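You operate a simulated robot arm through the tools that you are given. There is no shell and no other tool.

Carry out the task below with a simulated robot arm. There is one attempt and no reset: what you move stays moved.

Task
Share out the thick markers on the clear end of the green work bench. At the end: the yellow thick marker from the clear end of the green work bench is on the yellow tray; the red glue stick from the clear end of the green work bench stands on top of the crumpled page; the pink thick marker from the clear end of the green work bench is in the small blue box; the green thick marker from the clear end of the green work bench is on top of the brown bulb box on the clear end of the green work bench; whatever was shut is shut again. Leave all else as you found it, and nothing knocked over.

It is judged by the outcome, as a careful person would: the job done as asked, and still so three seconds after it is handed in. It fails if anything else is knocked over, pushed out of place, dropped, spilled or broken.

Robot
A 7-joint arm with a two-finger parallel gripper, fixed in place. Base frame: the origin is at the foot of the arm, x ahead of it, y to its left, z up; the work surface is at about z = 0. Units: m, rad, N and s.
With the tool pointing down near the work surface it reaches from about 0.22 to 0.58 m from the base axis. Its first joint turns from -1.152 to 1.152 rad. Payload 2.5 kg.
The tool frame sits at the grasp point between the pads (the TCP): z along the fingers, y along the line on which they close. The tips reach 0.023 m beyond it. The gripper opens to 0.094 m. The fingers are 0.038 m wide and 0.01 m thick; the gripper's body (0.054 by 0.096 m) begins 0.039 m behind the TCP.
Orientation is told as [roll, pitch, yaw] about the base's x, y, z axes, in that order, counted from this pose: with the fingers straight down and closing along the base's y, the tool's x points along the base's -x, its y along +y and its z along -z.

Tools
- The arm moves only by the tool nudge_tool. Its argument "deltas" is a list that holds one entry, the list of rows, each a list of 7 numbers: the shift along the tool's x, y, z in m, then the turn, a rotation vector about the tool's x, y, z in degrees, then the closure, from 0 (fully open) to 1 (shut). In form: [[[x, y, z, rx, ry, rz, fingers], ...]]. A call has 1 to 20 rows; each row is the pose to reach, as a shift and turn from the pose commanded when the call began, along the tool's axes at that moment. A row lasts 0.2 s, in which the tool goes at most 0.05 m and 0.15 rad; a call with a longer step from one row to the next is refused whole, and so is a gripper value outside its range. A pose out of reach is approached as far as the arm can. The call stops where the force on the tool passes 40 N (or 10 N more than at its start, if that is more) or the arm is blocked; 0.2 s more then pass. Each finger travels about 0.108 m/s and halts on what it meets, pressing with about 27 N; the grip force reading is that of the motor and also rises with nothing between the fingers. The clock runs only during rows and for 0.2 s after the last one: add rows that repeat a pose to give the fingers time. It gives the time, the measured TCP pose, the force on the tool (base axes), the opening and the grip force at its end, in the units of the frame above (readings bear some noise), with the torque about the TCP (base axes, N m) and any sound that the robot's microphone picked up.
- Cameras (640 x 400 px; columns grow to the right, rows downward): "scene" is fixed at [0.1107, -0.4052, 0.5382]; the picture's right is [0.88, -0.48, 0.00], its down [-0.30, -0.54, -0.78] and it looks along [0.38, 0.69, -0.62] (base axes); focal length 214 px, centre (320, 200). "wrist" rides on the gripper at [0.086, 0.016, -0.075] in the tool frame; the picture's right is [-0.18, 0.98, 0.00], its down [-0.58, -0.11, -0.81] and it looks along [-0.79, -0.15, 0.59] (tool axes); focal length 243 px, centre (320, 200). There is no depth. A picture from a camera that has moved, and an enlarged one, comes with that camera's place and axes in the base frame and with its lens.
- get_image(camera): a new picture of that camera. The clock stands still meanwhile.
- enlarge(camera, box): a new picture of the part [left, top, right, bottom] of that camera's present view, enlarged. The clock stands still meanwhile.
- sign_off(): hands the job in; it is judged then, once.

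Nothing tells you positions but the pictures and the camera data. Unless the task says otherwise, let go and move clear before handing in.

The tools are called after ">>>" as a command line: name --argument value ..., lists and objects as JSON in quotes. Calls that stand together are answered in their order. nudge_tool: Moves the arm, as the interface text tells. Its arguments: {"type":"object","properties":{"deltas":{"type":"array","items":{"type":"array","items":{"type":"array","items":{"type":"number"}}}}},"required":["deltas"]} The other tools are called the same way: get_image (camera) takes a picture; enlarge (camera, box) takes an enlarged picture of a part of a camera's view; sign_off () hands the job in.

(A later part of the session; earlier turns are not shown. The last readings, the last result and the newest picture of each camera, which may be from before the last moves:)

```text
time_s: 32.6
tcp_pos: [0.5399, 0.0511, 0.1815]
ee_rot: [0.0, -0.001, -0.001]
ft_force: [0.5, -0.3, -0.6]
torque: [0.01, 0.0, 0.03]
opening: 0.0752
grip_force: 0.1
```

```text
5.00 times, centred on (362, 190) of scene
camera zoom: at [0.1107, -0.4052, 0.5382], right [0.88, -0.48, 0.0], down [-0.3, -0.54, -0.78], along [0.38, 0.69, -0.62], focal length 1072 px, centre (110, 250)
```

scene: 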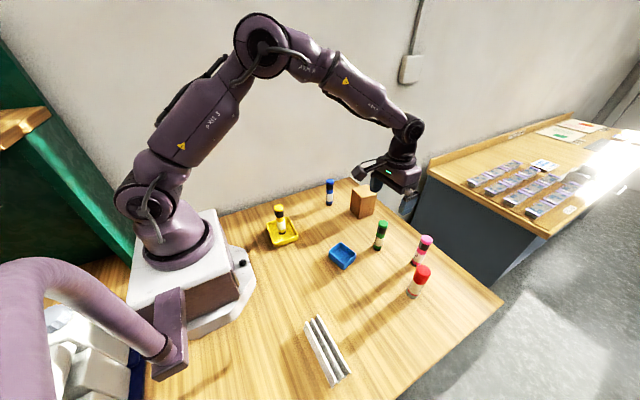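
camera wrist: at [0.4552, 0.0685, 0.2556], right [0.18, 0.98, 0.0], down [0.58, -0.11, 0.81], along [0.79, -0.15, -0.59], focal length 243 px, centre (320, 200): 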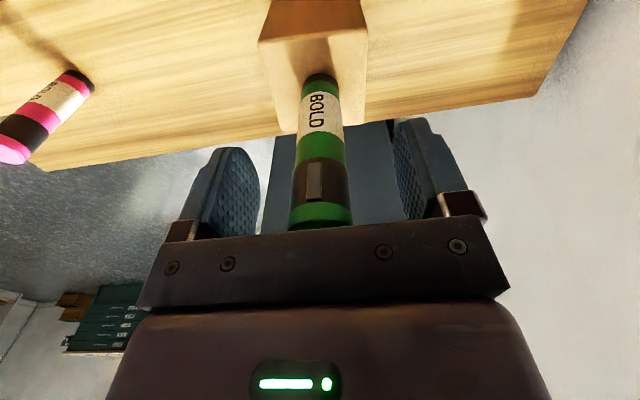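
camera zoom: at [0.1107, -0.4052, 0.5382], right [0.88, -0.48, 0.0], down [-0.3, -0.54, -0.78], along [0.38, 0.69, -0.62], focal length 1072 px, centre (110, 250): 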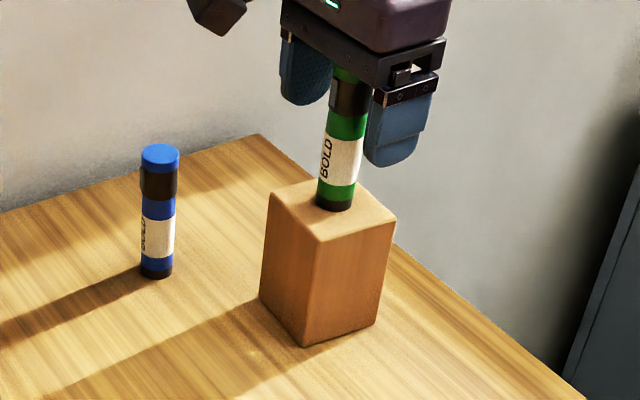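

The green marker stands on the box. I'll rise clear, go across above the pink marker at about (0.5345, -0.209), and check.

>>> nudge_tool --deltas '[[[0, 0, -0.02, 0, 0, 0, 0.2], [0, 0, -0.05, 0, 0, 0, 0.1], [0, 0, -0.08, 0, 0, 0, 0], [0, -0.02, -0.08, 0, 0, 0, 0], [0.001, -0.055, -0.075, 0, 0, 0, 0], [0.002, -0.09, -0.07, 0, 0, 0, 0], [0.003, -0.125, -0.06, 0, 0, 0, 0], [0.004, -0.16, -0.05, 0, 0, 0, 0], [0.005, -0.195, -0.04, 0, 0, 0, 0], [0.006, -0.225, -0.035, 0, 0, 0, 0], [0.007, -0.25, -0.03, 0, 0, 0, 0], [0.0072, -0.2615, -0.03, 0, 0, 0, 0], [0.0072, -0.2615, -0.03, 0, 0, 0, 0]]]'

>>> enlarge --camera "wrist" --box '[270, 0, 370, 110]'

>>> get_image --camera "scene"

>>> get_image --camera "wrist"

```text
time_s: 35.4
tcp_pos: [0.5341, -0.2094, 0.2109]
ee_rot: [0.003, 0.0, 0.003]
ft_force: [0.2, 0.8, -0.3]
torque: [-0.03, 0.02, 0.0]
opening: 0.0941
grip_force: 0.1
```

```text
3.64 times, centred on (320, 55) of wrist
camera zoom: at [0.4483, -0.1933, 0.2856], right [0.18, 0.98, 0.0], down [0.58, -0.11, 0.81], along [0.79, -0.15, -0.59], focal length 882 px, centre (320, 727)
```

zoom: 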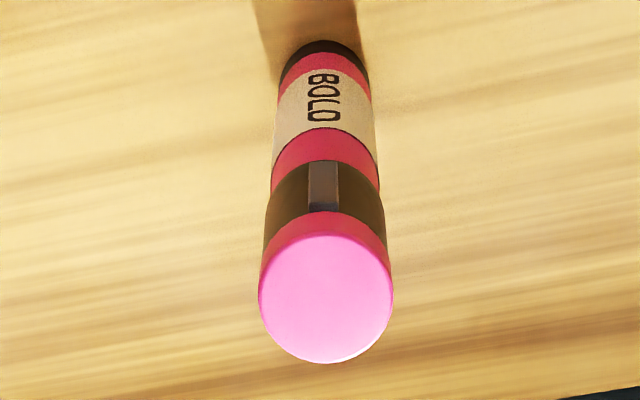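

```text
taken
```

scene: 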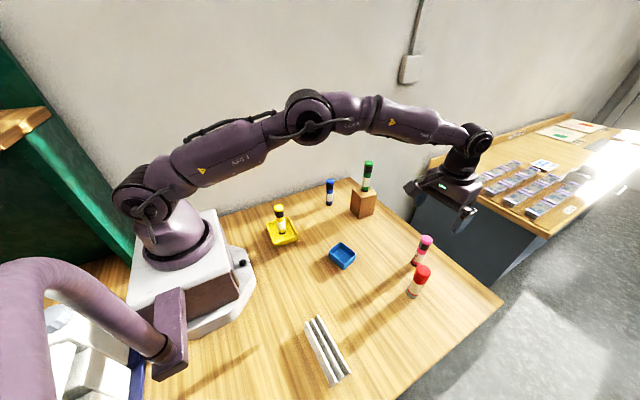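

```text
taken
camera wrist: at [0.4483, -0.1933, 0.2856], right [0.18, 0.98, 0.0], down [0.58, -0.11, 0.81], along [0.79, -0.15, -0.59], focal length 243 px, centre (320, 200)
```

wrist: 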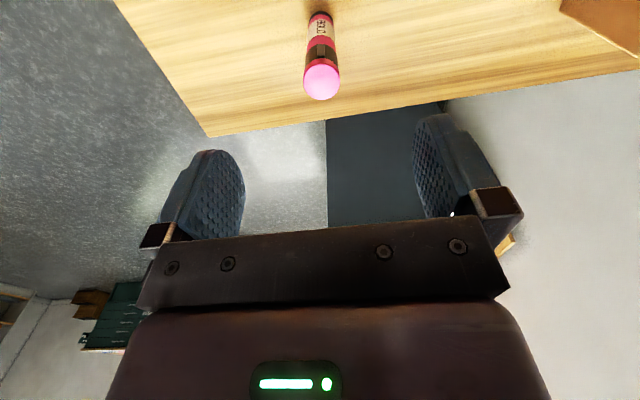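

The pink marker is at about (0.538, -0.210), close to the reach limit. I'll shift 3 mm outward and descend, watching the measured pose.

>>> nudge_tool --deltas '[[[-0.003, -0.001, 0.02, 0, 0, 0, 0], [-0.003, -0.001, 0.045, 0, 0, 0, 0], [-0.003, -0.001, 0.07, 0, 0, 0, 0], [-0.003, -0.001, 0.09, 0, 0, 0, 0], [-0.003, -0.001, 0.108, 0, 0, 0, 0], [-0.003, -0.001, 0.12, 0, 0, 0, 0], [-0.003, -0.001, 0.13, 0, 0, 0, 0], [-0.003, -0.001, 0.13, 0, 0, 0, 0]]]'

>>> get_image --camera "wrist"

>>> enlarge --camera "scene" --box '[380, 200, 480, 300]'

```text
time_s: 37.2
tcp_pos: [0.5377, -0.2094, 0.081]
ee_rot: [0.0, 0.0, 0.001]
ft_force: [-0.1, 0.4, -0.2]
torque: [-0.02, -0.01, 0.0]
opening: 0.0939
grip_force: 0.0
```

```text
taken
camera wrist: at [0.451, -0.1935, 0.1561], right [0.18, 0.98, 0.0], down [0.58, -0.11, 0.81], along [0.79, -0.15, -0.59], focal length 243 px, centre (320, 200)
```

wrist: 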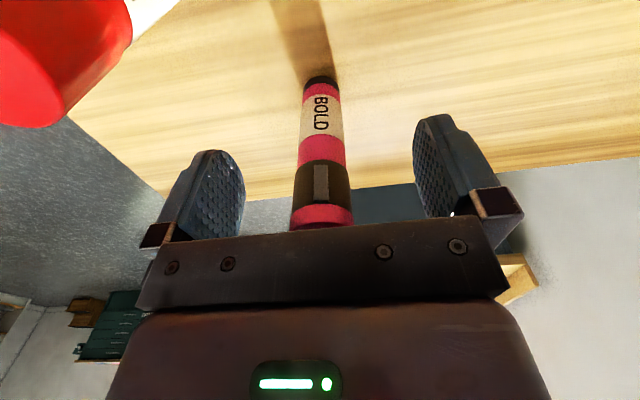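

```text
4.00 times, centred on (430, 250) of scene
camera zoom: at [0.1107, -0.4052, 0.5382], right [0.88, -0.48, 0.0], down [-0.3, -0.54, -0.78], along [0.38, 0.69, -0.62], focal length 858 px, centre (-120, 0)
```

zoom: 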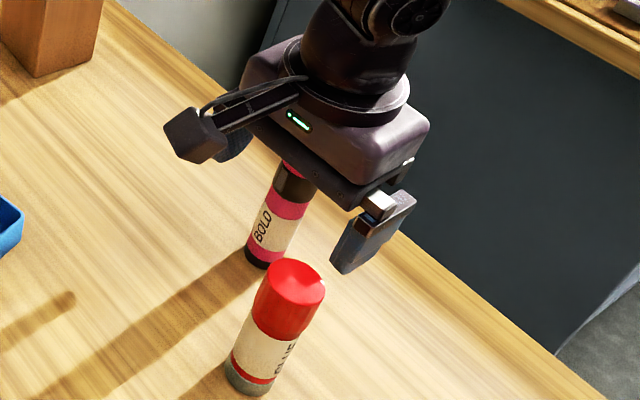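

The pink marker sits right on the centre column between the fingers. Closing now.

>>> nudge_tool --deltas '[[[0, 0, 0, 0, 0, 0, 0.2], [0, 0, 0, 0, 0, 0, 0.4], [0, 0, 0, 0, 0, 0, 0.55], [0, 0, 0, 0, 0, 0, 0.65], [0, 0, 0, 0, 0, 0, 0.7], [0, 0, 0, 0, 0, 0, 0.75], [0, 0, 0, 0, 0, 0, 0.85], [0, 0, 0, 0, 0, 0, 0.85]]]'

>>> get_image --camera "wrist"

```text
time_s: 39.0
tcp_pos: [0.5362, -0.2103, 0.0831]
ee_rot: [0.0, 0.0, 0.001]
ft_force: [0.0, 0.7, -0.3]
torque: [0.0, 0.03, -0.04]
opening: 0.026
grip_force: 27.0
```

```text
taken
camera wrist: at [0.4509, -0.1936, 0.1563], right [0.18, 0.98, 0.0], down [0.58, -0.11, 0.81], along [0.79, -0.15, -0.59], focal length 243 px, centre (320, 200)
```

wrist: 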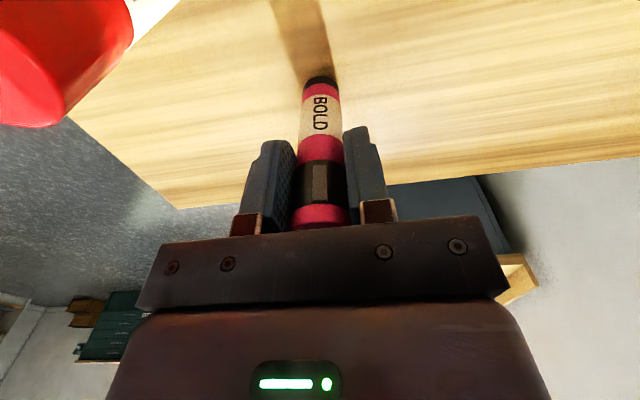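

Gripped. I'll lift 13 cm and carry it over the blue box at about (0.360, -0.088), then check from above.

>>> nudge_tool --deltas '[[[0, 0, -0.015, 0, 0, 0, 0.85], [0, 0, -0.045, 0, 0, 0, 0.85], [0, 0, -0.08, 0, 0, 0, 0.85], [0, 0, -0.11, 0, 0, 0, 0.85], [0, 0, -0.13, 0, 0, 0, 0.85], [0.012, 0.008, -0.13, 0, 0, 0, 0.85], [0.037, 0.025, -0.13, 0, 0, 0, 0.85], [0.067, 0.0456, -0.13, 0, 0, 0, 0.85], [0.097, 0.066, -0.13, 0, 0, 0, 0.85], [0.127, 0.0865, -0.13, 0, 0, 0, 0.85], [0.152, 0.104, -0.13, 0, 0, 0, 0.85], [0.17, 0.116, -0.12, 0, 0, 0, 0.85], [0.177, 0.1206, -0.1, 0, 0, 0, 0.85], [0.177, 0.1206, -0.08, 0, 0, 0, 0.85], [0.177, 0.1206, -0.08, 0, 0, 0, 0.85]]]'

>>> get_image --camera "wrist"

>>> enlarge --camera "wrist" --box '[240, 0, 400, 120]'

>>> enlarge --camera "scene" --box '[300, 190, 380, 280]'

```text
time_s: 42.2
tcp_pos: [0.3593, -0.0922, 0.1598]
ee_rot: [0.0, 0.0, 0.0]
ft_force: [0.0, -0.4, -0.8]
torque: [0.01, 0.01, -0.03]
opening: 0.026
grip_force: 27.1
```

```text
taken
camera wrist: at [0.2734, -0.0751, 0.2346], right [0.18, 0.98, 0.0], down [0.58, -0.11, 0.81], along [0.79, -0.15, -0.59], focal length 243 px, centre (320, 200)
```

wrist: 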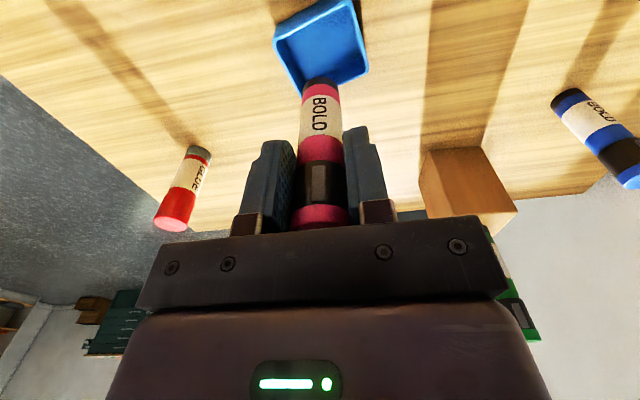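

```text
3.33 times, centred on (320, 60) of wrist
camera zoom: at [0.2734, -0.0751, 0.2346], right [0.18, 0.98, 0.0], down [0.58, -0.11, 0.81], along [0.79, -0.15, -0.59], focal length 809 px, centre (320, 667)
```

zoom: 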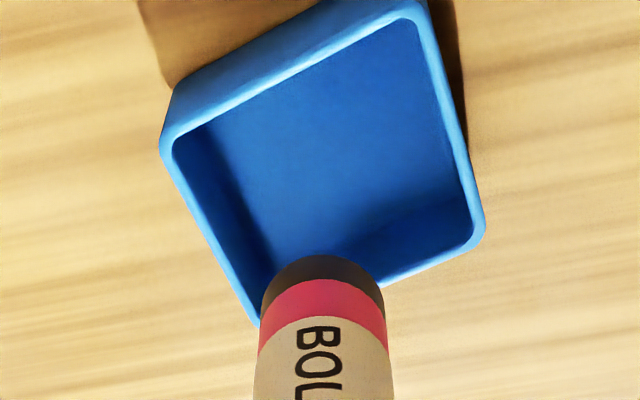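

```text
4.44 times, centred on (340, 235) of scene
camera zoom: at [0.1107, -0.4052, 0.5382], right [0.88, -0.48, 0.0], down [-0.3, -0.54, -0.78], along [0.38, 0.69, -0.62], focal length 953 px, centre (231, 44)
```

zoom: 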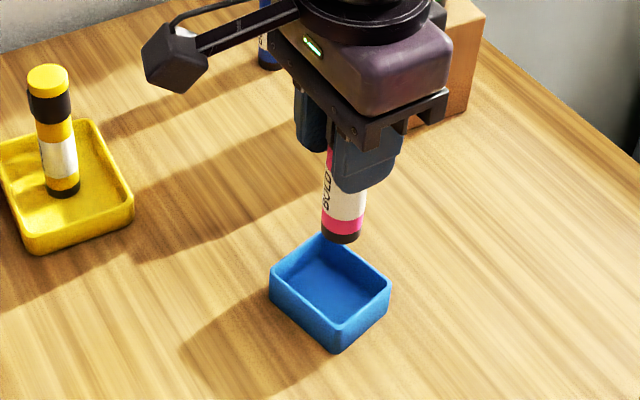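

Both cameras put the box centre at about (0.361, -0.089), so I'm about 2 mm off in y. I'll correct and lower until the foot is just above the rim, then check.

>>> nudge_tool --deltas '[[[0, 0.002, 0.008, 0, 0, 0, 0.85], [0, 0.002, 0.02, 0, 0, 0, 0.85], [0, 0.002, 0.032, 0, 0, 0, 0.85], [0, 0.002, 0.041, 0, 0, 0, 0.85], [0, 0.002, 0.041, 0, 0, 0, 0.85]]]'

>>> enlarge --camera "wrist" --box '[240, 0, 400, 120]'

>>> enlarge --camera "scene" --box '[310, 215, 374, 285]'

```text
time_s: 43.4
tcp_pos: [0.359, -0.0891, 0.1197]
ee_rot: [0.001, 0.0, 0.003]
ft_force: [-0.9, 0.7, -1.1]
torque: [0.0, 0.01, -0.01]
opening: 0.0262
grip_force: 26.8
```

```text
3.33 times, centred on (320, 60) of wrist
camera zoom: at [0.2735, -0.072, 0.1947], right [0.18, 0.98, 0.0], down [0.58, -0.11, 0.81], along [0.79, -0.15, -0.59], focal length 809 px, centre (320, 667)
```

zoom: 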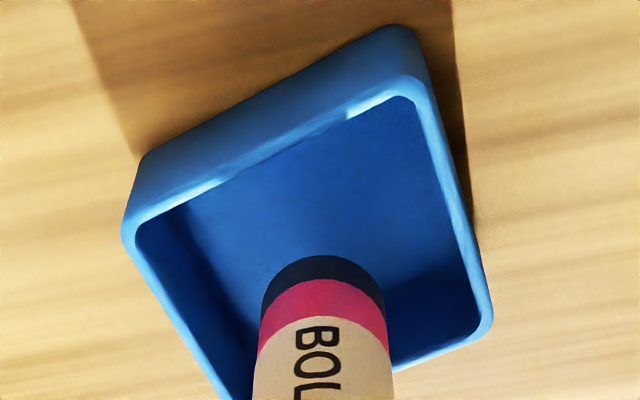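

```text
5.71 times, centred on (342, 250) of scene
camera zoom: at [0.1107, -0.4052, 0.5382], right [0.88, -0.48, 0.0], down [-0.3, -0.54, -0.78], along [0.38, 0.69, -0.62], focal length 1226 px, centre (194, -86)
```

zoom: 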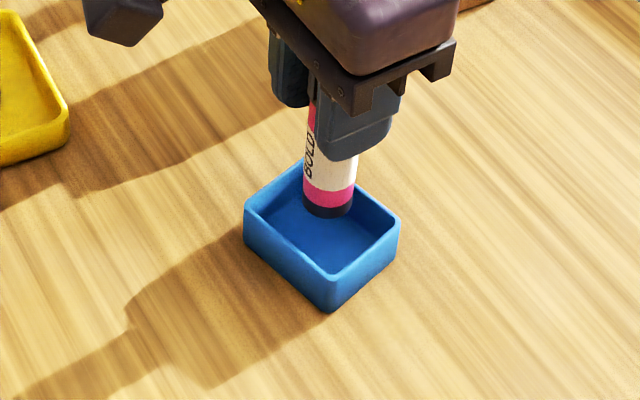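

It's centred above the opening. I'll lower it inside, then creep to the floor.

>>> nudge_tool --deltas '[[[0, 0, 0.01, 0, 0, 0, 0.85], [0, 0, 0.02, 0, 0, 0, 0.85], [0, 0, 0.027, 0, 0, 0, 0.85], [0, 0, 0.03, 0, 0, 0, 0.85], [0, 0, 0.03, 0, 0, 0, 0.85]]]'

>>> nudge_tool --deltas '[[[0, 0, 0.001, 0, 0, 0, 0.85], [0, 0, 0.001, 0, 0, 0, 0.85]]]'

>>> nudge_tool --deltas '[[[0, 0, 0.0007, 0, 0, 0, 0.85], [0, 0, 0.0007, 0, 0, 0, 0.85]]]'

>>> enlarge --camera "scene" --box '[310, 215, 374, 285]'

>>> enlarge --camera "wrist" --box '[240, 0, 400, 120]'

```text
time_s: 44.6
tcp_pos: [0.3605, -0.089, 0.0896]
ee_rot: [0.002, 0.001, 0.002]
ft_force: [0.7, 0.3, 0.2]
torque: [0.01, 0.03, -0.01]
opening: 0.0255
grip_force: 27.3
```

```text
time_s: 45.2
tcp_pos: [0.3607, -0.0887, 0.0889]
ee_rot: [0.002, 0.0, 0.001]
ft_force: [-0.4, -0.7, -0.6]
torque: [-0.02, -0.05, -0.02]
opening: 0.0257
grip_force: 26.9
```

```text
time_s: 45.8
tcp_pos: [0.3596, -0.0887, 0.089]
ee_rot: [0.0, 0.0, 0.0]
ft_force: [0.1, 0.6, -0.2]
torque: [0.0, -0.01, 0.01]
opening: 0.0259
grip_force: 27.2
```

```text
5.71 times, centred on (342, 250) of scene
camera zoom: at [0.1107, -0.4052, 0.5382], right [0.88, -0.48, 0.0], down [-0.3, -0.54, -0.78], along [0.38, 0.69, -0.62], focal length 1226 px, centre (194, -86)
```

zoom: 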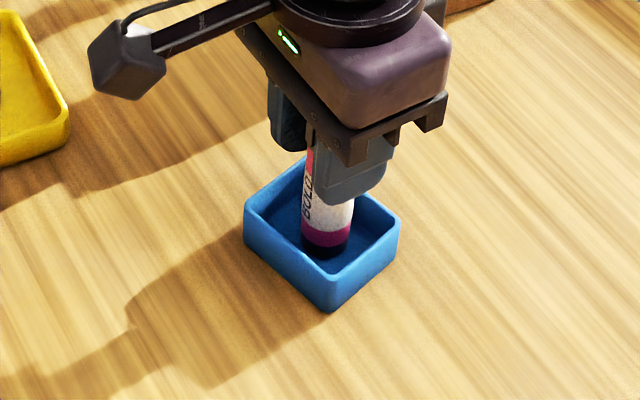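

```text
3.33 times, centred on (320, 60) of wrist
camera zoom: at [0.2742, -0.0723, 0.1628], right [0.18, 0.98, 0.0], down [0.58, -0.11, 0.81], along [0.79, -0.15, -0.59], focal length 809 px, centre (320, 667)
```

zoom: 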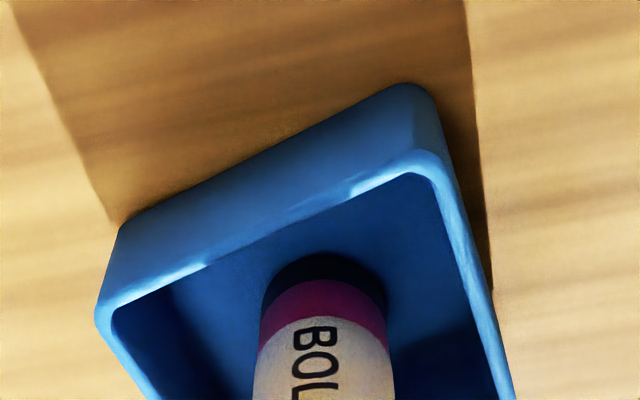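

>>> nudge_tool --deltas '[[[0, 0, 0.0007, 0, 0, 0, 0.85], [0, 0, 0.0007, 0, 0, 0, 0.85]]]'

>>> nudge_tool --deltas '[[[0, 0, 0.0005, 0, 0, 0, 0.85], [0, 0, 0.0005, 0, 0, 0, 0.85]]]'

```text
time_s: 46.4
tcp_pos: [0.3595, -0.089, 0.0878]
ee_rot: [-0.001, 0.0, -0.001]
ft_force: [-0.7, 0.6, -0.5]
torque: [-0.03, -0.01, -0.02]
opening: 0.0255
grip_force: 26.7
```

```text
time_s: 47.0
tcp_pos: [0.3597, -0.0892, 0.0874]
ee_rot: [0.001, 0.0, 0.001]
ft_force: [-0.3, -0.3, 0.0]
torque: [0.01, -0.01, 0.01]
opening: 0.0254
grip_force: 26.9
```

>>> nudge_tool --deltas '[[[0, 0, 0.0005, 0, 0, 0, 0.85], [0, 0, 0.0005, 0, 0, 0, 0.85]]]'

>>> nudge_tool --deltas '[[[0, 0, 0.0003, 0, 0, 0, 0.85], [0, 0, 0.0003, 0, 0, 0, 0.85]]]'

```text
time_s: 47.6
tcp_pos: [0.361, -0.0881, 0.0868]
ee_rot: [0.001, -0.002, 0.003]
ft_force: [-0.6, -0.7, 0.1]
torque: [0.0, -0.01, 0.02]
opening: 0.0255
grip_force: 27.0
```

```text
time_s: 48.2
tcp_pos: [0.36, -0.0884, 0.0867]
ee_rot: [0.001, 0.0, 0.002]
ft_force: [0.3, -0.1, -0.3]
torque: [-0.01, 0.0, 0.02]
opening: 0.0256
grip_force: 26.5
```

>>> nudge_tool --deltas '[[[0, 0, 0.0004, 0, 0, 0, 0.85], [0, 0, 0.0004, 0, 0, 0, 0.85]]]'

>>> nudge_tool --deltas '[[[0, 0, 0.0003, 0, 0, 0, 0.85], [0, 0, 0.0003, 0, 0, 0, 0.85]]]'

```text
time_s: 48.8
tcp_pos: [0.3604, -0.0883, 0.0871]
ee_rot: [0.0, -0.001, 0.0]
ft_force: [-0.6, 0.1, 0.3]
torque: [0.01, -0.01, 0.03]
opening: 0.0254
grip_force: 26.8
```

```text
time_s: 49.4
tcp_pos: [0.3598, -0.0895, 0.0854]
ee_rot: [0.0, 0.0, 0.0]
ft_force: [0.1, 0.3, 0.9]
torque: [0.02, 0.02, -0.02]
opening: 0.0254
grip_force: 26.9
```

>>> nudge_tool --deltas '[[[0, 0, 0.0003, 0, 0, 0, 0.85], [0, 0, 0.0003, 0, 0, 0, 0.85]]]'

>>> enlarge --camera "wrist" --box '[260, 40, 380, 130]'

```text
time_s: 50.0
tcp_pos: [0.3588, -0.0879, 0.0855]
ee_rot: [0.0, 0.001, -0.001]
ft_force: [-0.3, -0.4, 0.0]
torque: [0.0, 0.0, -0.05]
opening: 0.0255
grip_force: 27.4
```

```text
4.44 times, centred on (320, 85) of wrist
camera zoom: at [0.2736, -0.0719, 0.1602], right [0.18, 0.98, 0.0], down [0.58, -0.11, 0.81], along [0.79, -0.15, -0.59], focal length 1078 px, centre (320, 711)
```

zoom: 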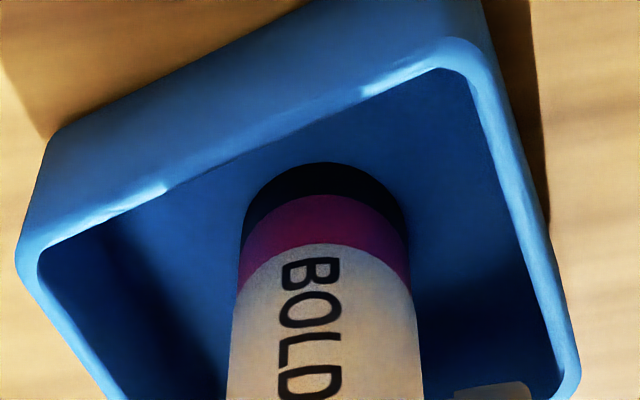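

>>> nudge_tool --deltas '[[[0, 0, 0.0004, 0, 0, 0, 0.85], [0, 0, 0.0004, 0, 0, 0, 0.85]]]'

>>> nudge_tool --deltas '[[[0, 0, 0.0004, 0, 0, 0, 0.85], [0, 0, 0.0004, 0, 0, 0, 0.85]]]'

```text
time_s: 50.6
tcp_pos: [0.3596, -0.0882, 0.0856]
ee_rot: [0.0, -0.002, 0.0]
ft_force: [-2.4, -1.1, 9.9]
torque: [-0.02, 0.09, 0.01]
opening: 0.0256
grip_force: 27.2
```

```text
time_s: 51.2
tcp_pos: [0.3614, -0.0884, 0.0856]
ee_rot: [0.001, -0.002, 0.003]
ft_force: [0.1, -0.4, 13.2]
torque: [-0.09, -0.01, -0.01]
opening: 0.0255
grip_force: 27.4
```

The foot is on the box floor at about 13 N. I'll unload and release slowly.

>>> nudge_tool --deltas '[[[0, 0, -0.0003, 0, 0, 0, 0.85], [0, 0, -0.0006, 0, 0, 0, 0.85], [0, 0, -0.0006, 0, 0, 0, 0.85]]]'

```text
time_s: 52.0
tcp_pos: [0.361, -0.0882, 0.0856]
ee_rot: [0.0, 0.003, 0.002]
ft_force: [0.3, 0.3, 1.6]
torque: [0.06, -0.02, -0.02]
opening: 0.0257
grip_force: 26.9
heard: snap
```

Another snap on unloading, as before with no visible effect. I'll check the images before releasing.

>>> enlarge --camera "scene" --box '[310, 215, 374, 285]'

>>> get_image --camera "wrist"

>>> get_image --camera "scene"

```text
5.71 times, centred on (342, 250) of scene
camera zoom: at [0.1107, -0.4052, 0.5383], right [0.88, -0.48, 0.0], down [-0.3, -0.54, -0.78], along [0.38, 0.69, -0.62], focal length 1226 px, centre (194, -86)
```

zoom: 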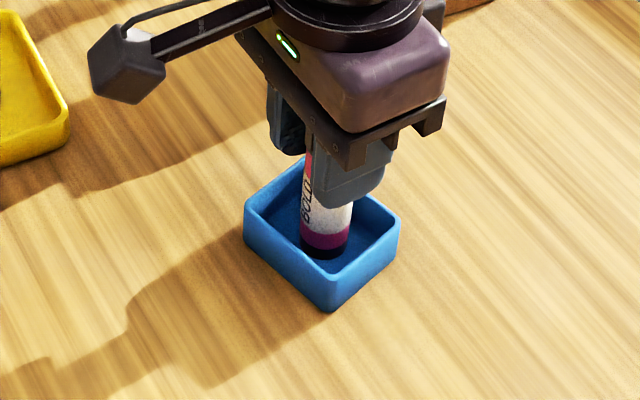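

```text
taken
camera wrist: at [0.2741, -0.072, 0.1601], right [0.18, 0.98, 0.0], down [0.58, -0.11, 0.81], along [0.79, -0.15, -0.59], focal length 243 px, centre (320, 200)
```

wrist: 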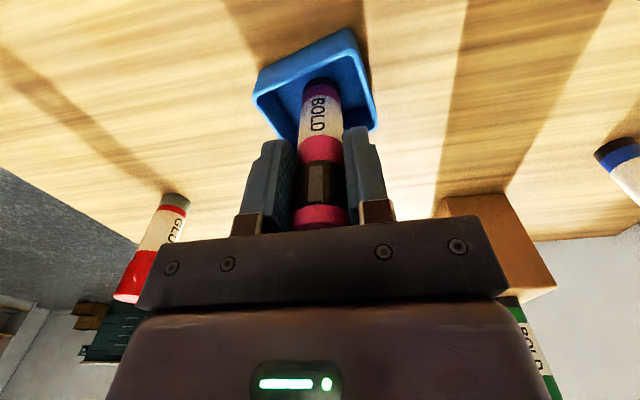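

```text
taken
```

scene: 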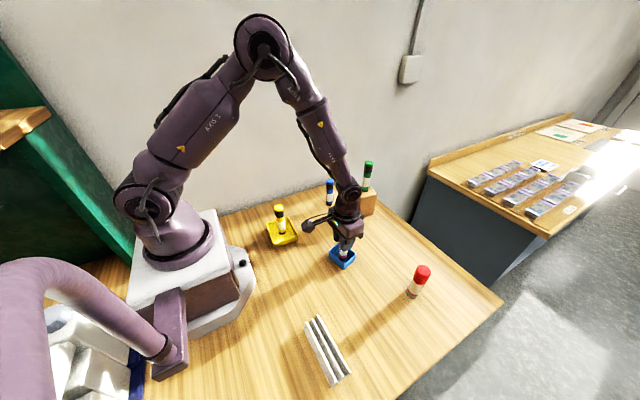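

Everything looks in place. Releasing slowly.

>>> nudge_tool --deltas '[[[0, 0, 0, 0, 0, 0, 0.75], [0, 0, 0, 0, 0, 0, 0.72], [0, 0, 0, 0, 0, 0, 0.7], [0, 0, 0, 0, 0, 0, 0.67], [0, 0, 0, 0, 0, 0, 0.62], [0, 0, 0, 0, 0, 0, 0.5], [0, 0, 0, 0, 0, 0, 0.3], [0, 0, 0, 0, 0, 0, 0.2], [0, 0, 0, 0, 0, 0, 0.2]]]'

>>> get_image --camera "wrist"

>>> enlarge --camera "scene" --box '[310, 215, 374, 285]'

```text
time_s: 54.0
tcp_pos: [0.3595, -0.0888, 0.0851]
ee_rot: [0.001, 0.001, 0.001]
ft_force: [-0.2, -0.4, 0.0]
torque: [0.02, -0.02, -0.02]
opening: 0.0753
grip_force: 0.1
```

```text
taken
camera wrist: at [0.2744, -0.0721, 0.1603], right [0.18, 0.98, 0.0], down [0.58, -0.11, 0.81], along [0.79, -0.15, -0.59], focal length 243 px, centre (320, 200)
```

wrist: 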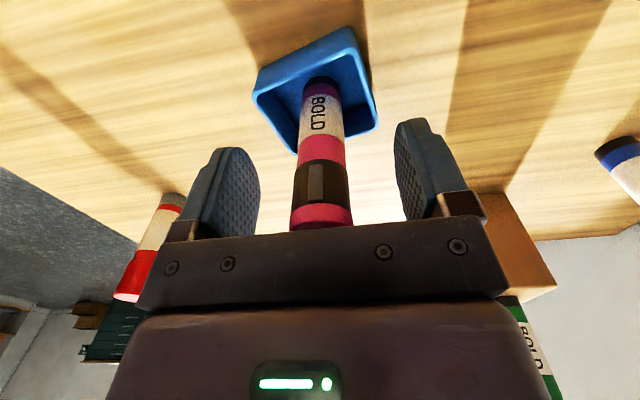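

```text
5.71 times, centred on (342, 250) of scene
camera zoom: at [0.1107, -0.4052, 0.5382], right [0.88, -0.48, 0.0], down [-0.3, -0.54, -0.78], along [0.38, 0.69, -0.62], focal length 1226 px, centre (194, -86)
```

zoom: 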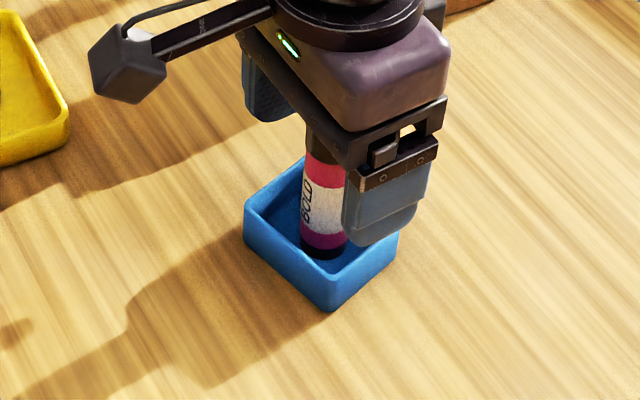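

Pink stands in the blue box. I'll rise and go above the red glue stick at about (0.457, -0.270).

>>> nudge_tool --deltas '[[[0, 0, -0.02, 0, 0, 0, 0.2], [0, 0, -0.05, 0, 0, 0, 0.1], [0, 0, -0.09, 0, 0, 0, 0], [0, 0, -0.125, 0, 0, 0, 0], [-0.01, -0.019, -0.135, 0, 0, 0, 0], [-0.028, -0.053, -0.135, 0, 0, 0, 0], [-0.046, -0.087, -0.135, 0, 0, 0, 0], [-0.064, -0.121, -0.135, 0, 0, 0, 0], [-0.08, -0.151, -0.13, 0, 0, 0, 0], [-0.091, -0.172, -0.125, 0, 0, 0, 0], [-0.0966, -0.182, -0.125, 0, 0, 0, 0], [-0.0966, -0.182, -0.125, 0, 0, 0, 0]]]'

>>> get_image --camera "wrist"

>>> enlarge --camera "wrist" --box '[260, 0, 380, 120]'

>>> enlarge --camera "scene" --box '[380, 220, 460, 310]'

>>> get_image --camera "scene"

```text
time_s: 56.6
tcp_pos: [0.4577, -0.2717, 0.209]
ee_rot: [0.001, 0.0, 0.002]
ft_force: [0.5, 0.6, 0.3]
torque: [0.01, -0.01, -0.02]
opening: 0.0939
grip_force: 0.0
```

```text
taken
camera wrist: at [0.3713, -0.2548, 0.2847], right [0.18, 0.98, 0.0], down [0.58, -0.11, 0.81], along [0.79, -0.15, -0.59], focal length 243 px, centre (320, 200)
```

wrist: 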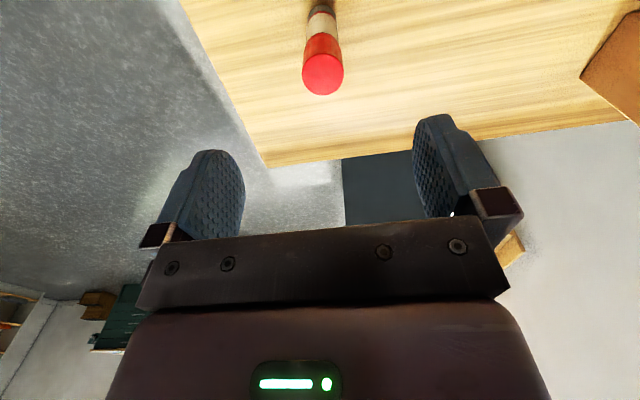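

```text
3.33 times, centred on (320, 60) of wrist
camera zoom: at [0.3713, -0.2548, 0.2847], right [0.18, 0.98, 0.0], down [0.58, -0.11, 0.81], along [0.79, -0.15, -0.59], focal length 809 px, centre (320, 667)
```

zoom: 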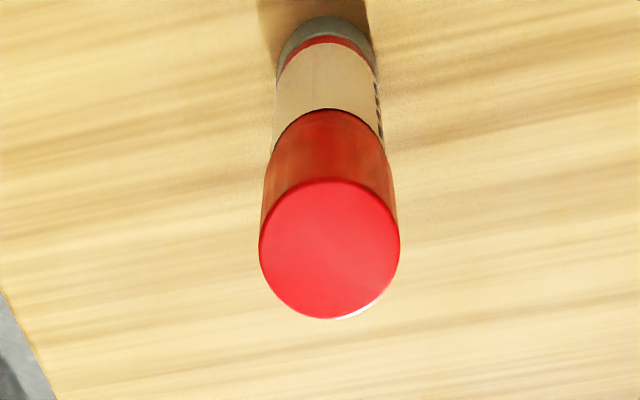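

```text
4.44 times, centred on (420, 265) of scene
camera zoom: at [0.1107, -0.4053, 0.5382], right [0.88, -0.48, 0.0], down [-0.3, -0.54, -0.78], along [0.38, 0.69, -0.62], focal length 953 px, centre (-124, -89)
```

zoom: 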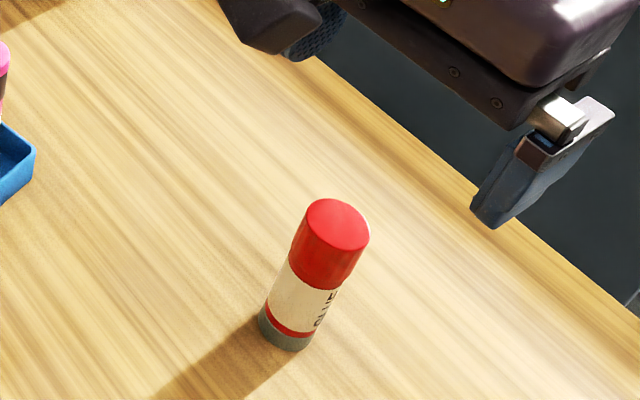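

```text
taken
```

scene: 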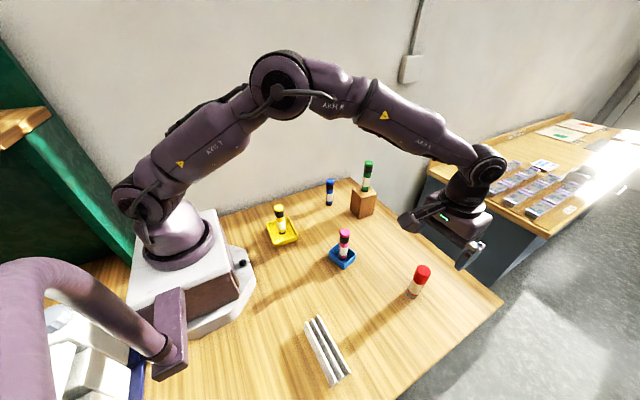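

The glue stick is about 108 mm tall and 30 mm wide, at about (0.4575, -0.270). I'll descend to z of about 0.081.

>>> nudge_tool --deltas '[[[0, 0.001, 0.02, 0, 0, 0, 0], [0, 0.001, 0.045, 0, 0, 0, 0], [0, 0.001, 0.07, 0, 0, 0, 0], [0, 0.001, 0.09, 0, 0, 0, 0], [0, 0.001, 0.108, 0, 0, 0, 0], [0, 0.001, 0.12, 0, 0, 0, 0], [0, 0.001, 0.129, 0, 0, 0, 0], [0, 0.001, 0.129, 0, 0, 0, 0]]]'

>>> get_image --camera "wrist"

>>> enlarge --camera "scene" --box '[370, 210, 470, 310]'

```text
time_s: 58.4
tcp_pos: [0.4559, -0.2687, 0.082]
ee_rot: [0.0, 0.001, 0.001]
ft_force: [0.4, -0.1, -0.3]
torque: [0.0, 0.01, 0.02]
opening: 0.0942
grip_force: 0.1
```

```text
taken
camera wrist: at [0.37, -0.2522, 0.1557], right [0.18, 0.98, 0.0], down [0.58, -0.11, 0.81], along [0.79, -0.15, -0.59], focal length 243 px, centre (320, 200)
```

wrist: 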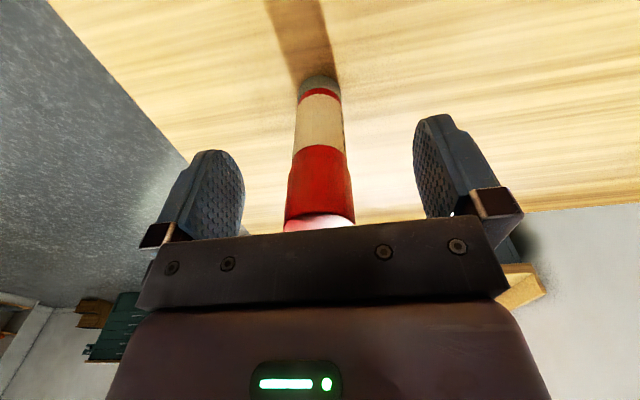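

```text
4.00 times, centred on (420, 260) of scene
camera zoom: at [0.1107, -0.4052, 0.5382], right [0.88, -0.48, 0.0], down [-0.3, -0.54, -0.78], along [0.38, 0.69, -0.62], focal length 858 px, centre (-80, -40)
```

zoom: 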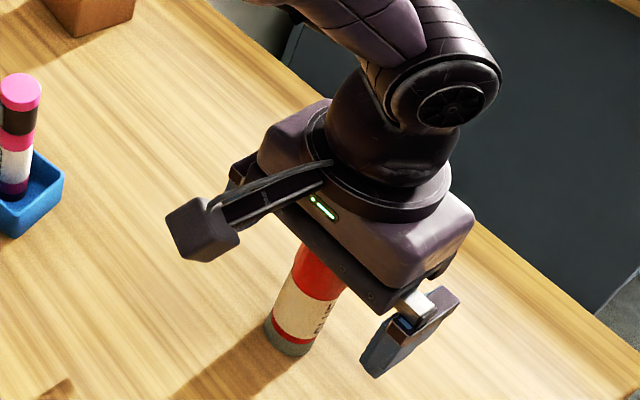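

It's centred between the fingers. Closing gently.

>>> nudge_tool --deltas '[[[0, 0, 0, 0, 0, 0, 0.2], [0, 0, 0, 0, 0, 0, 0.4], [0, 0, 0, 0, 0, 0, 0.55], [0, 0, 0, 0, 0, 0, 0.62], [0, 0, 0, 0, 0, 0, 0.68], [0, 0, 0, 0, 0, 0, 0.75], [0, 0, 0, 0, 0, 0, 0.85], [0, 0, 0, 0, 0, 0, 0.85]]]'

>>> get_image --camera "wrist"

>>> enlarge --camera "scene" --box '[290, 300, 370, 400]'

```text
time_s: 60.2
tcp_pos: [0.4555, -0.2694, 0.0808]
ee_rot: [0.001, -0.001, 0.0]
ft_force: [-0.3, 0.2, -1.2]
torque: [-0.01, -0.04, -0.01]
opening: 0.0303
grip_force: 26.5
```

```text
taken
camera wrist: at [0.3699, -0.2521, 0.1558], right [0.18, 0.98, 0.0], down [0.58, -0.11, 0.81], along [0.79, -0.15, -0.59], focal length 243 px, centre (320, 200)
```

wrist: 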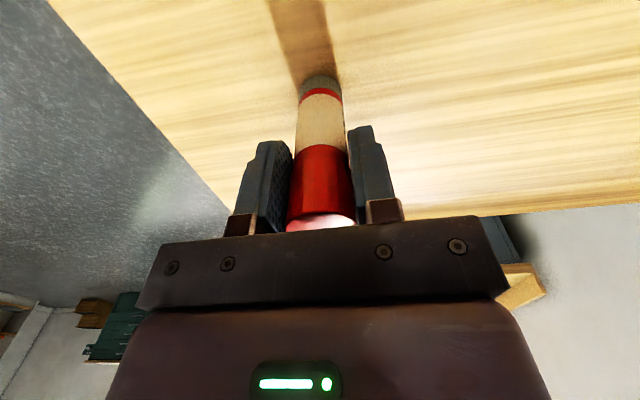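

```text
4.00 times, centred on (330, 350) of scene
camera zoom: at [0.1107, -0.4052, 0.5382], right [0.88, -0.48, 0.0], down [-0.3, -0.54, -0.78], along [0.38, 0.69, -0.62], focal length 858 px, centre (280, -400)
```

zoom: 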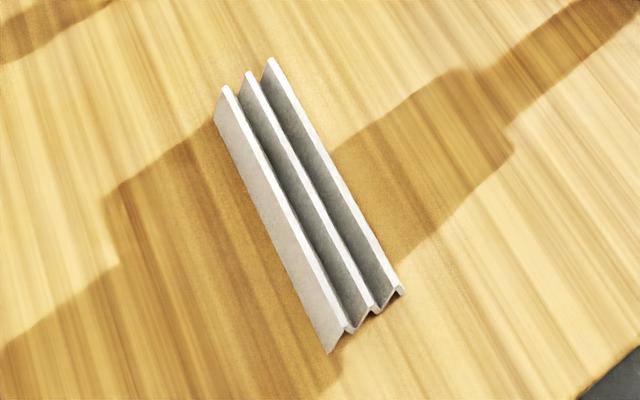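

The glue stick is gripped at 30 mm. I'll lift it and carry it along to above the page at about (0.205, -0.268), staying well above, then look.

>>> nudge_tool --deltas '[[[0, 0, -0.015, 0, 0, 0, 0.85], [0, 0, -0.045, 0, 0, 0, 0.85], [0, 0, -0.08, 0, 0, 0, 0.85], [0, 0, -0.11, 0, 0, 0, 0.85], [0.015, 0, -0.12, 0, 0, 0, 0.85], [0.045, 0, -0.12, 0, 0, 0, 0.85], [0.08, 0, -0.12, 0, 0, 0, 0.85], [0.115, 0, -0.12, 0, 0, 0, 0.85], [0.15, 0, -0.12, 0, 0, 0, 0.85], [0.18, 0, -0.12, 0, 0, 0, 0.85], [0.205, 0, -0.12, 0, 0, 0, 0.85], [0.225, 0, -0.12, 0, 0, 0, 0.85], [0.235, 0, -0.12, 0, 0, 0, 0.85], [0.235, 0, -0.12, 0, 0, 0, 0.85]]]'

>>> get_image --camera "wrist"

>>> get_image --camera "scene"

```text
time_s: 63.2
tcp_pos: [0.2226, -0.2706, 0.2013]
ee_rot: [0.0, 0.0, 0.0]
ft_force: [-0.3, -0.2, -0.4]
torque: [0.0, -0.02, -0.03]
opening: 0.0302
grip_force: 27.4
```

```text
taken
camera wrist: at [0.1357, -0.2534, 0.2753], right [0.18, 0.98, 0.0], down [0.58, -0.11, 0.81], along [0.79, -0.15, -0.59], focal length 243 px, centre (320, 200)
```

wrist: 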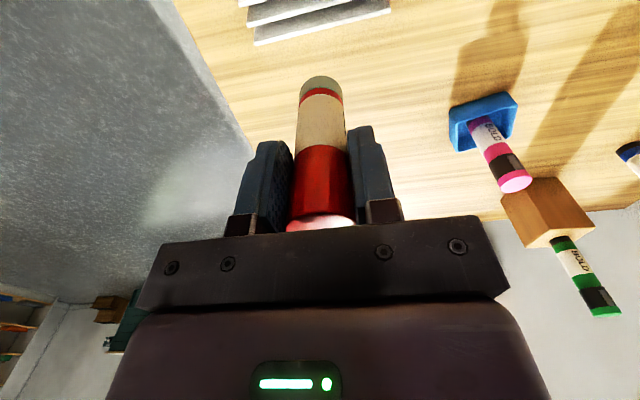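

```text
taken
```

scene: 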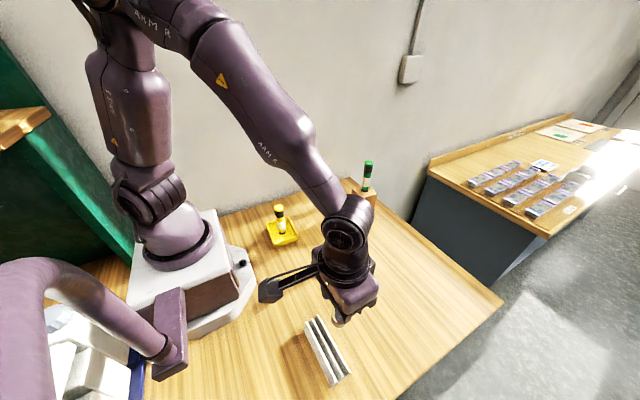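

I can see the page's ridges running along y, with the far ridge at x of about 0.219. I'll move to x of about 0.203 and lower so the foot is a few cm above, then measure the ridges carefully.

>>> nudge_tool --deltas '[[[0.01, 0, 0, 0, 0, 0, 0.85], [0.019, 0, 0.015, 0, 0, 0, 0.85], [0.019, 0, 0.035, 0, 0, 0, 0.85], [0.019, 0, 0.055, 0, 0, 0, 0.85], [0.019, 0, 0.068, 0, 0, 0, 0.85], [0.019, 0, 0.068, 0, 0, 0, 0.85]]]'

>>> get_image --camera "wrist"

>>> enlarge --camera "wrist" --box '[200, 0, 440, 130]'

>>> enlarge --camera "scene" --box '[280, 280, 380, 400]'

```text
time_s: 64.6
tcp_pos: [0.2037, -0.2688, 0.1331]
ee_rot: [0.001, 0.001, -0.001]
ft_force: [0.1, -0.2, -1.1]
torque: [-0.01, 0.0, 0.03]
opening: 0.0299
grip_force: 27.3
```

```text
taken
camera wrist: at [0.1172, -0.2529, 0.2078], right [0.18, 0.98, 0.0], down [0.58, -0.11, 0.81], along [0.79, -0.15, -0.59], focal length 243 px, centre (320, 200)
```

wrist: 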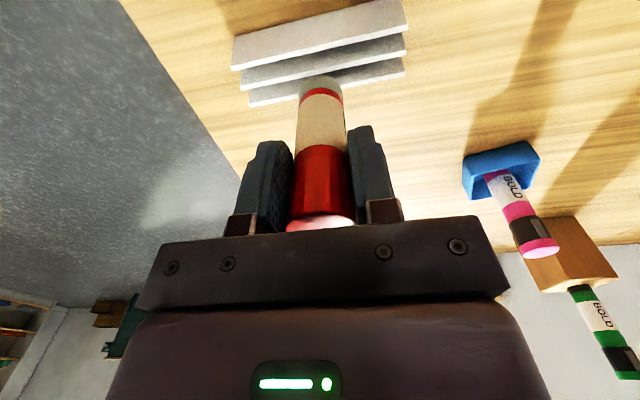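

```text
2.67 times, centred on (320, 65) of wrist
camera zoom: at [0.1172, -0.2529, 0.2078], right [0.18, 0.98, 0.0], down [0.58, -0.11, 0.81], along [0.79, -0.15, -0.59], focal length 647 px, centre (320, 560)
```

zoom: 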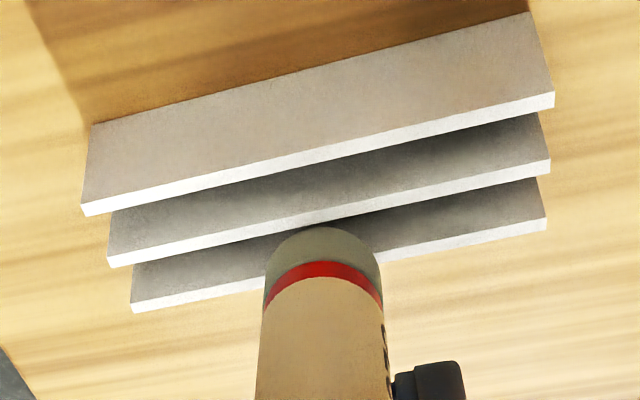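

```text
3.33 times, centred on (330, 340) of scene
camera zoom: at [0.1107, -0.4052, 0.5382], right [0.88, -0.48, 0.0], down [-0.3, -0.54, -0.78], along [0.38, 0.69, -0.62], focal length 715 px, centre (287, -267)
```

zoom: 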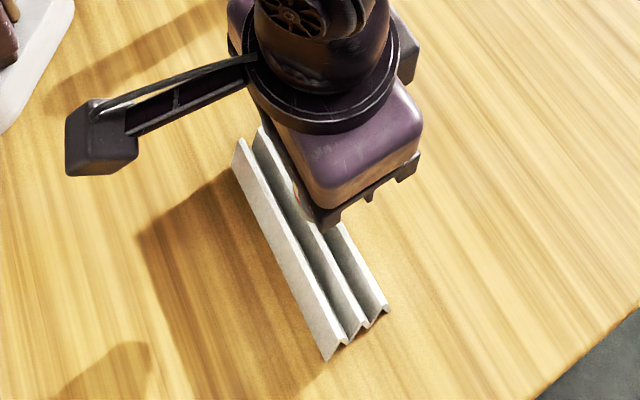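

The ridges are about 32 mm tall and 14.5 mm apart, with flats near x = 0.187, 0.202 and 0.217. The most stable footing is straddling the second and third ridges (x of about 0.2095), so I need the stick's exact offset in the grip.

>>> enlarge --camera "wrist" --box '[280, 60, 360, 110]'

>>> enlarge --camera "scene" --box '[310, 330, 358, 390]'

>>> enlarge --camera "wrist" --box '[225, 0, 325, 110]'

>>> enlarge --camera "wrist" --box '[330, 0, 430, 110]'

```text
8.00 times, centred on (320, 85) of wrist
camera zoom: at [0.1172, -0.2529, 0.2078], right [0.18, 0.98, 0.0], down [0.58, -0.11, 0.81], along [0.79, -0.15, -0.59], focal length 1941 px, centre (320, 1120)
```

zoom: 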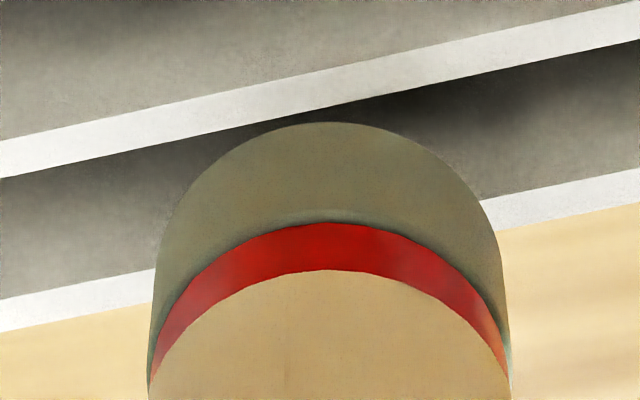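

```text
6.67 times, centred on (334, 360) of scene
camera zoom: at [0.1107, -0.4052, 0.5382], right [0.88, -0.48, 0.0], down [-0.3, -0.54, -0.78], along [0.38, 0.69, -0.62], focal length 1430 px, centre (227, -867)
```

zoom: 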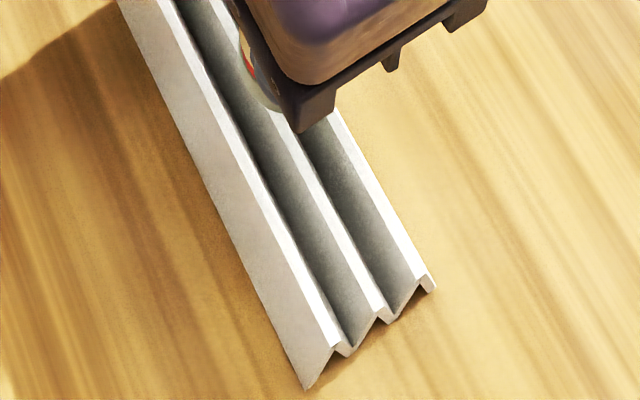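

```text
3.64 times, centred on (275, 55) of wrist
camera zoom: at [0.1172, -0.2529, 0.2078], right [0.18, 0.98, 0.0], down [0.58, -0.11, 0.81], along [0.79, -0.15, -0.59], focal length 882 px, centre (484, 727)
```

zoom: 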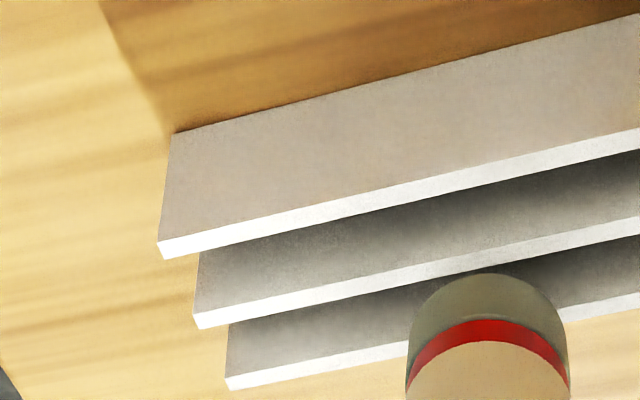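

```text
3.64 times, centred on (380, 55) of wrist
camera zoom: at [0.1172, -0.2529, 0.2078], right [0.18, 0.98, 0.0], down [0.58, -0.11, 0.81], along [0.79, -0.15, -0.59], focal length 882 px, centre (102, 727)
```

zoom: 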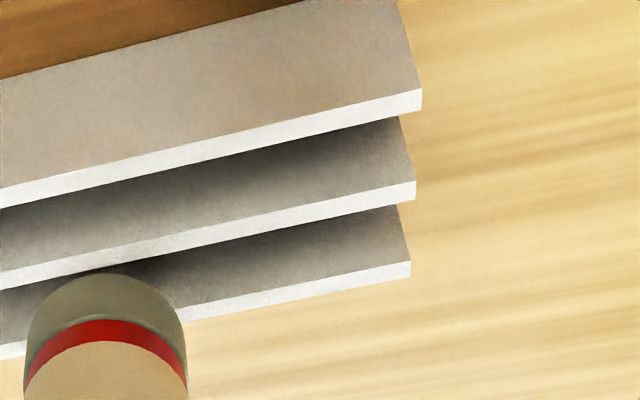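

The stick's foot is about 2 mm ahead of the TCP. I'll move +4 mm in x so it straddles ridges two and three, lower to about 6 mm above them, and re-measure.

>>> nudge_tool --deltas '[[[-0.002, 0, 0, 0, 0, 0, 0.85], [-0.004, 0, 0.004, 0, 0, 0, 0.85], [-0.004, 0, 0.009, 0, 0, 0, 0.85], [-0.004, 0, 0.013, 0, 0, 0, 0.85], [-0.004, 0, 0.013, 0, 0, 0, 0.85]]]'

>>> enlarge --camera "wrist" --box '[200, 0, 440, 130]'

>>> enlarge --camera "wrist" --box '[270, 50, 370, 120]'

>>> enlarge --camera "scene" --box '[290, 300, 370, 400]'

```text
time_s: 65.8
tcp_pos: [0.2066, -0.2689, 0.119]
ee_rot: [0.0, -0.001, 0.001]
ft_force: [0.0, 0.0, 0.0]
torque: [0.01, -0.01, 0.0]
opening: 0.0303
grip_force: 27.0
```

```text
2.67 times, centred on (320, 65) of wrist
camera zoom: at [0.1204, -0.2523, 0.1949], right [0.18, 0.98, 0.0], down [0.58, -0.11, 0.81], along [0.79, -0.15, -0.59], focal length 647 px, centre (320, 560)
```

zoom: 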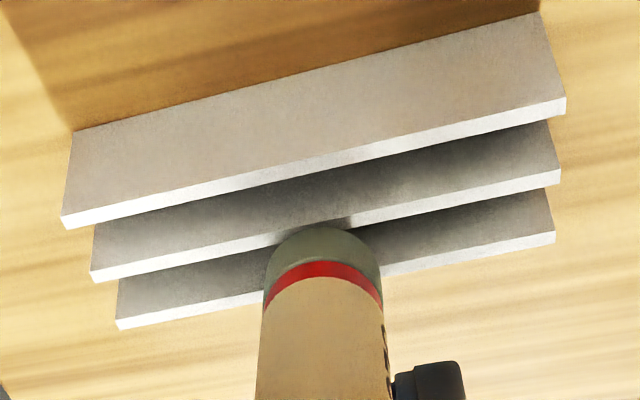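

```text
5.71 times, centred on (320, 85) of wrist
camera zoom: at [0.1204, -0.2523, 0.1949], right [0.18, 0.98, 0.0], down [0.58, -0.11, 0.81], along [0.79, -0.15, -0.59], focal length 1386 px, centre (320, 857)
```

zoom: 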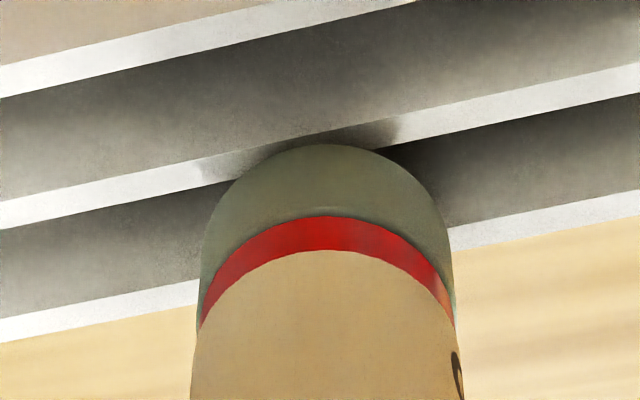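

```text
4.00 times, centred on (330, 350) of scene
camera zoom: at [0.1107, -0.4052, 0.5382], right [0.88, -0.48, 0.0], down [-0.3, -0.54, -0.78], along [0.38, 0.69, -0.62], focal length 858 px, centre (280, -400)
```

zoom: 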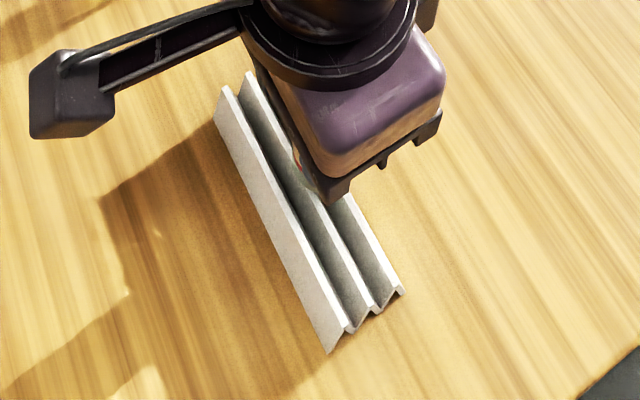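

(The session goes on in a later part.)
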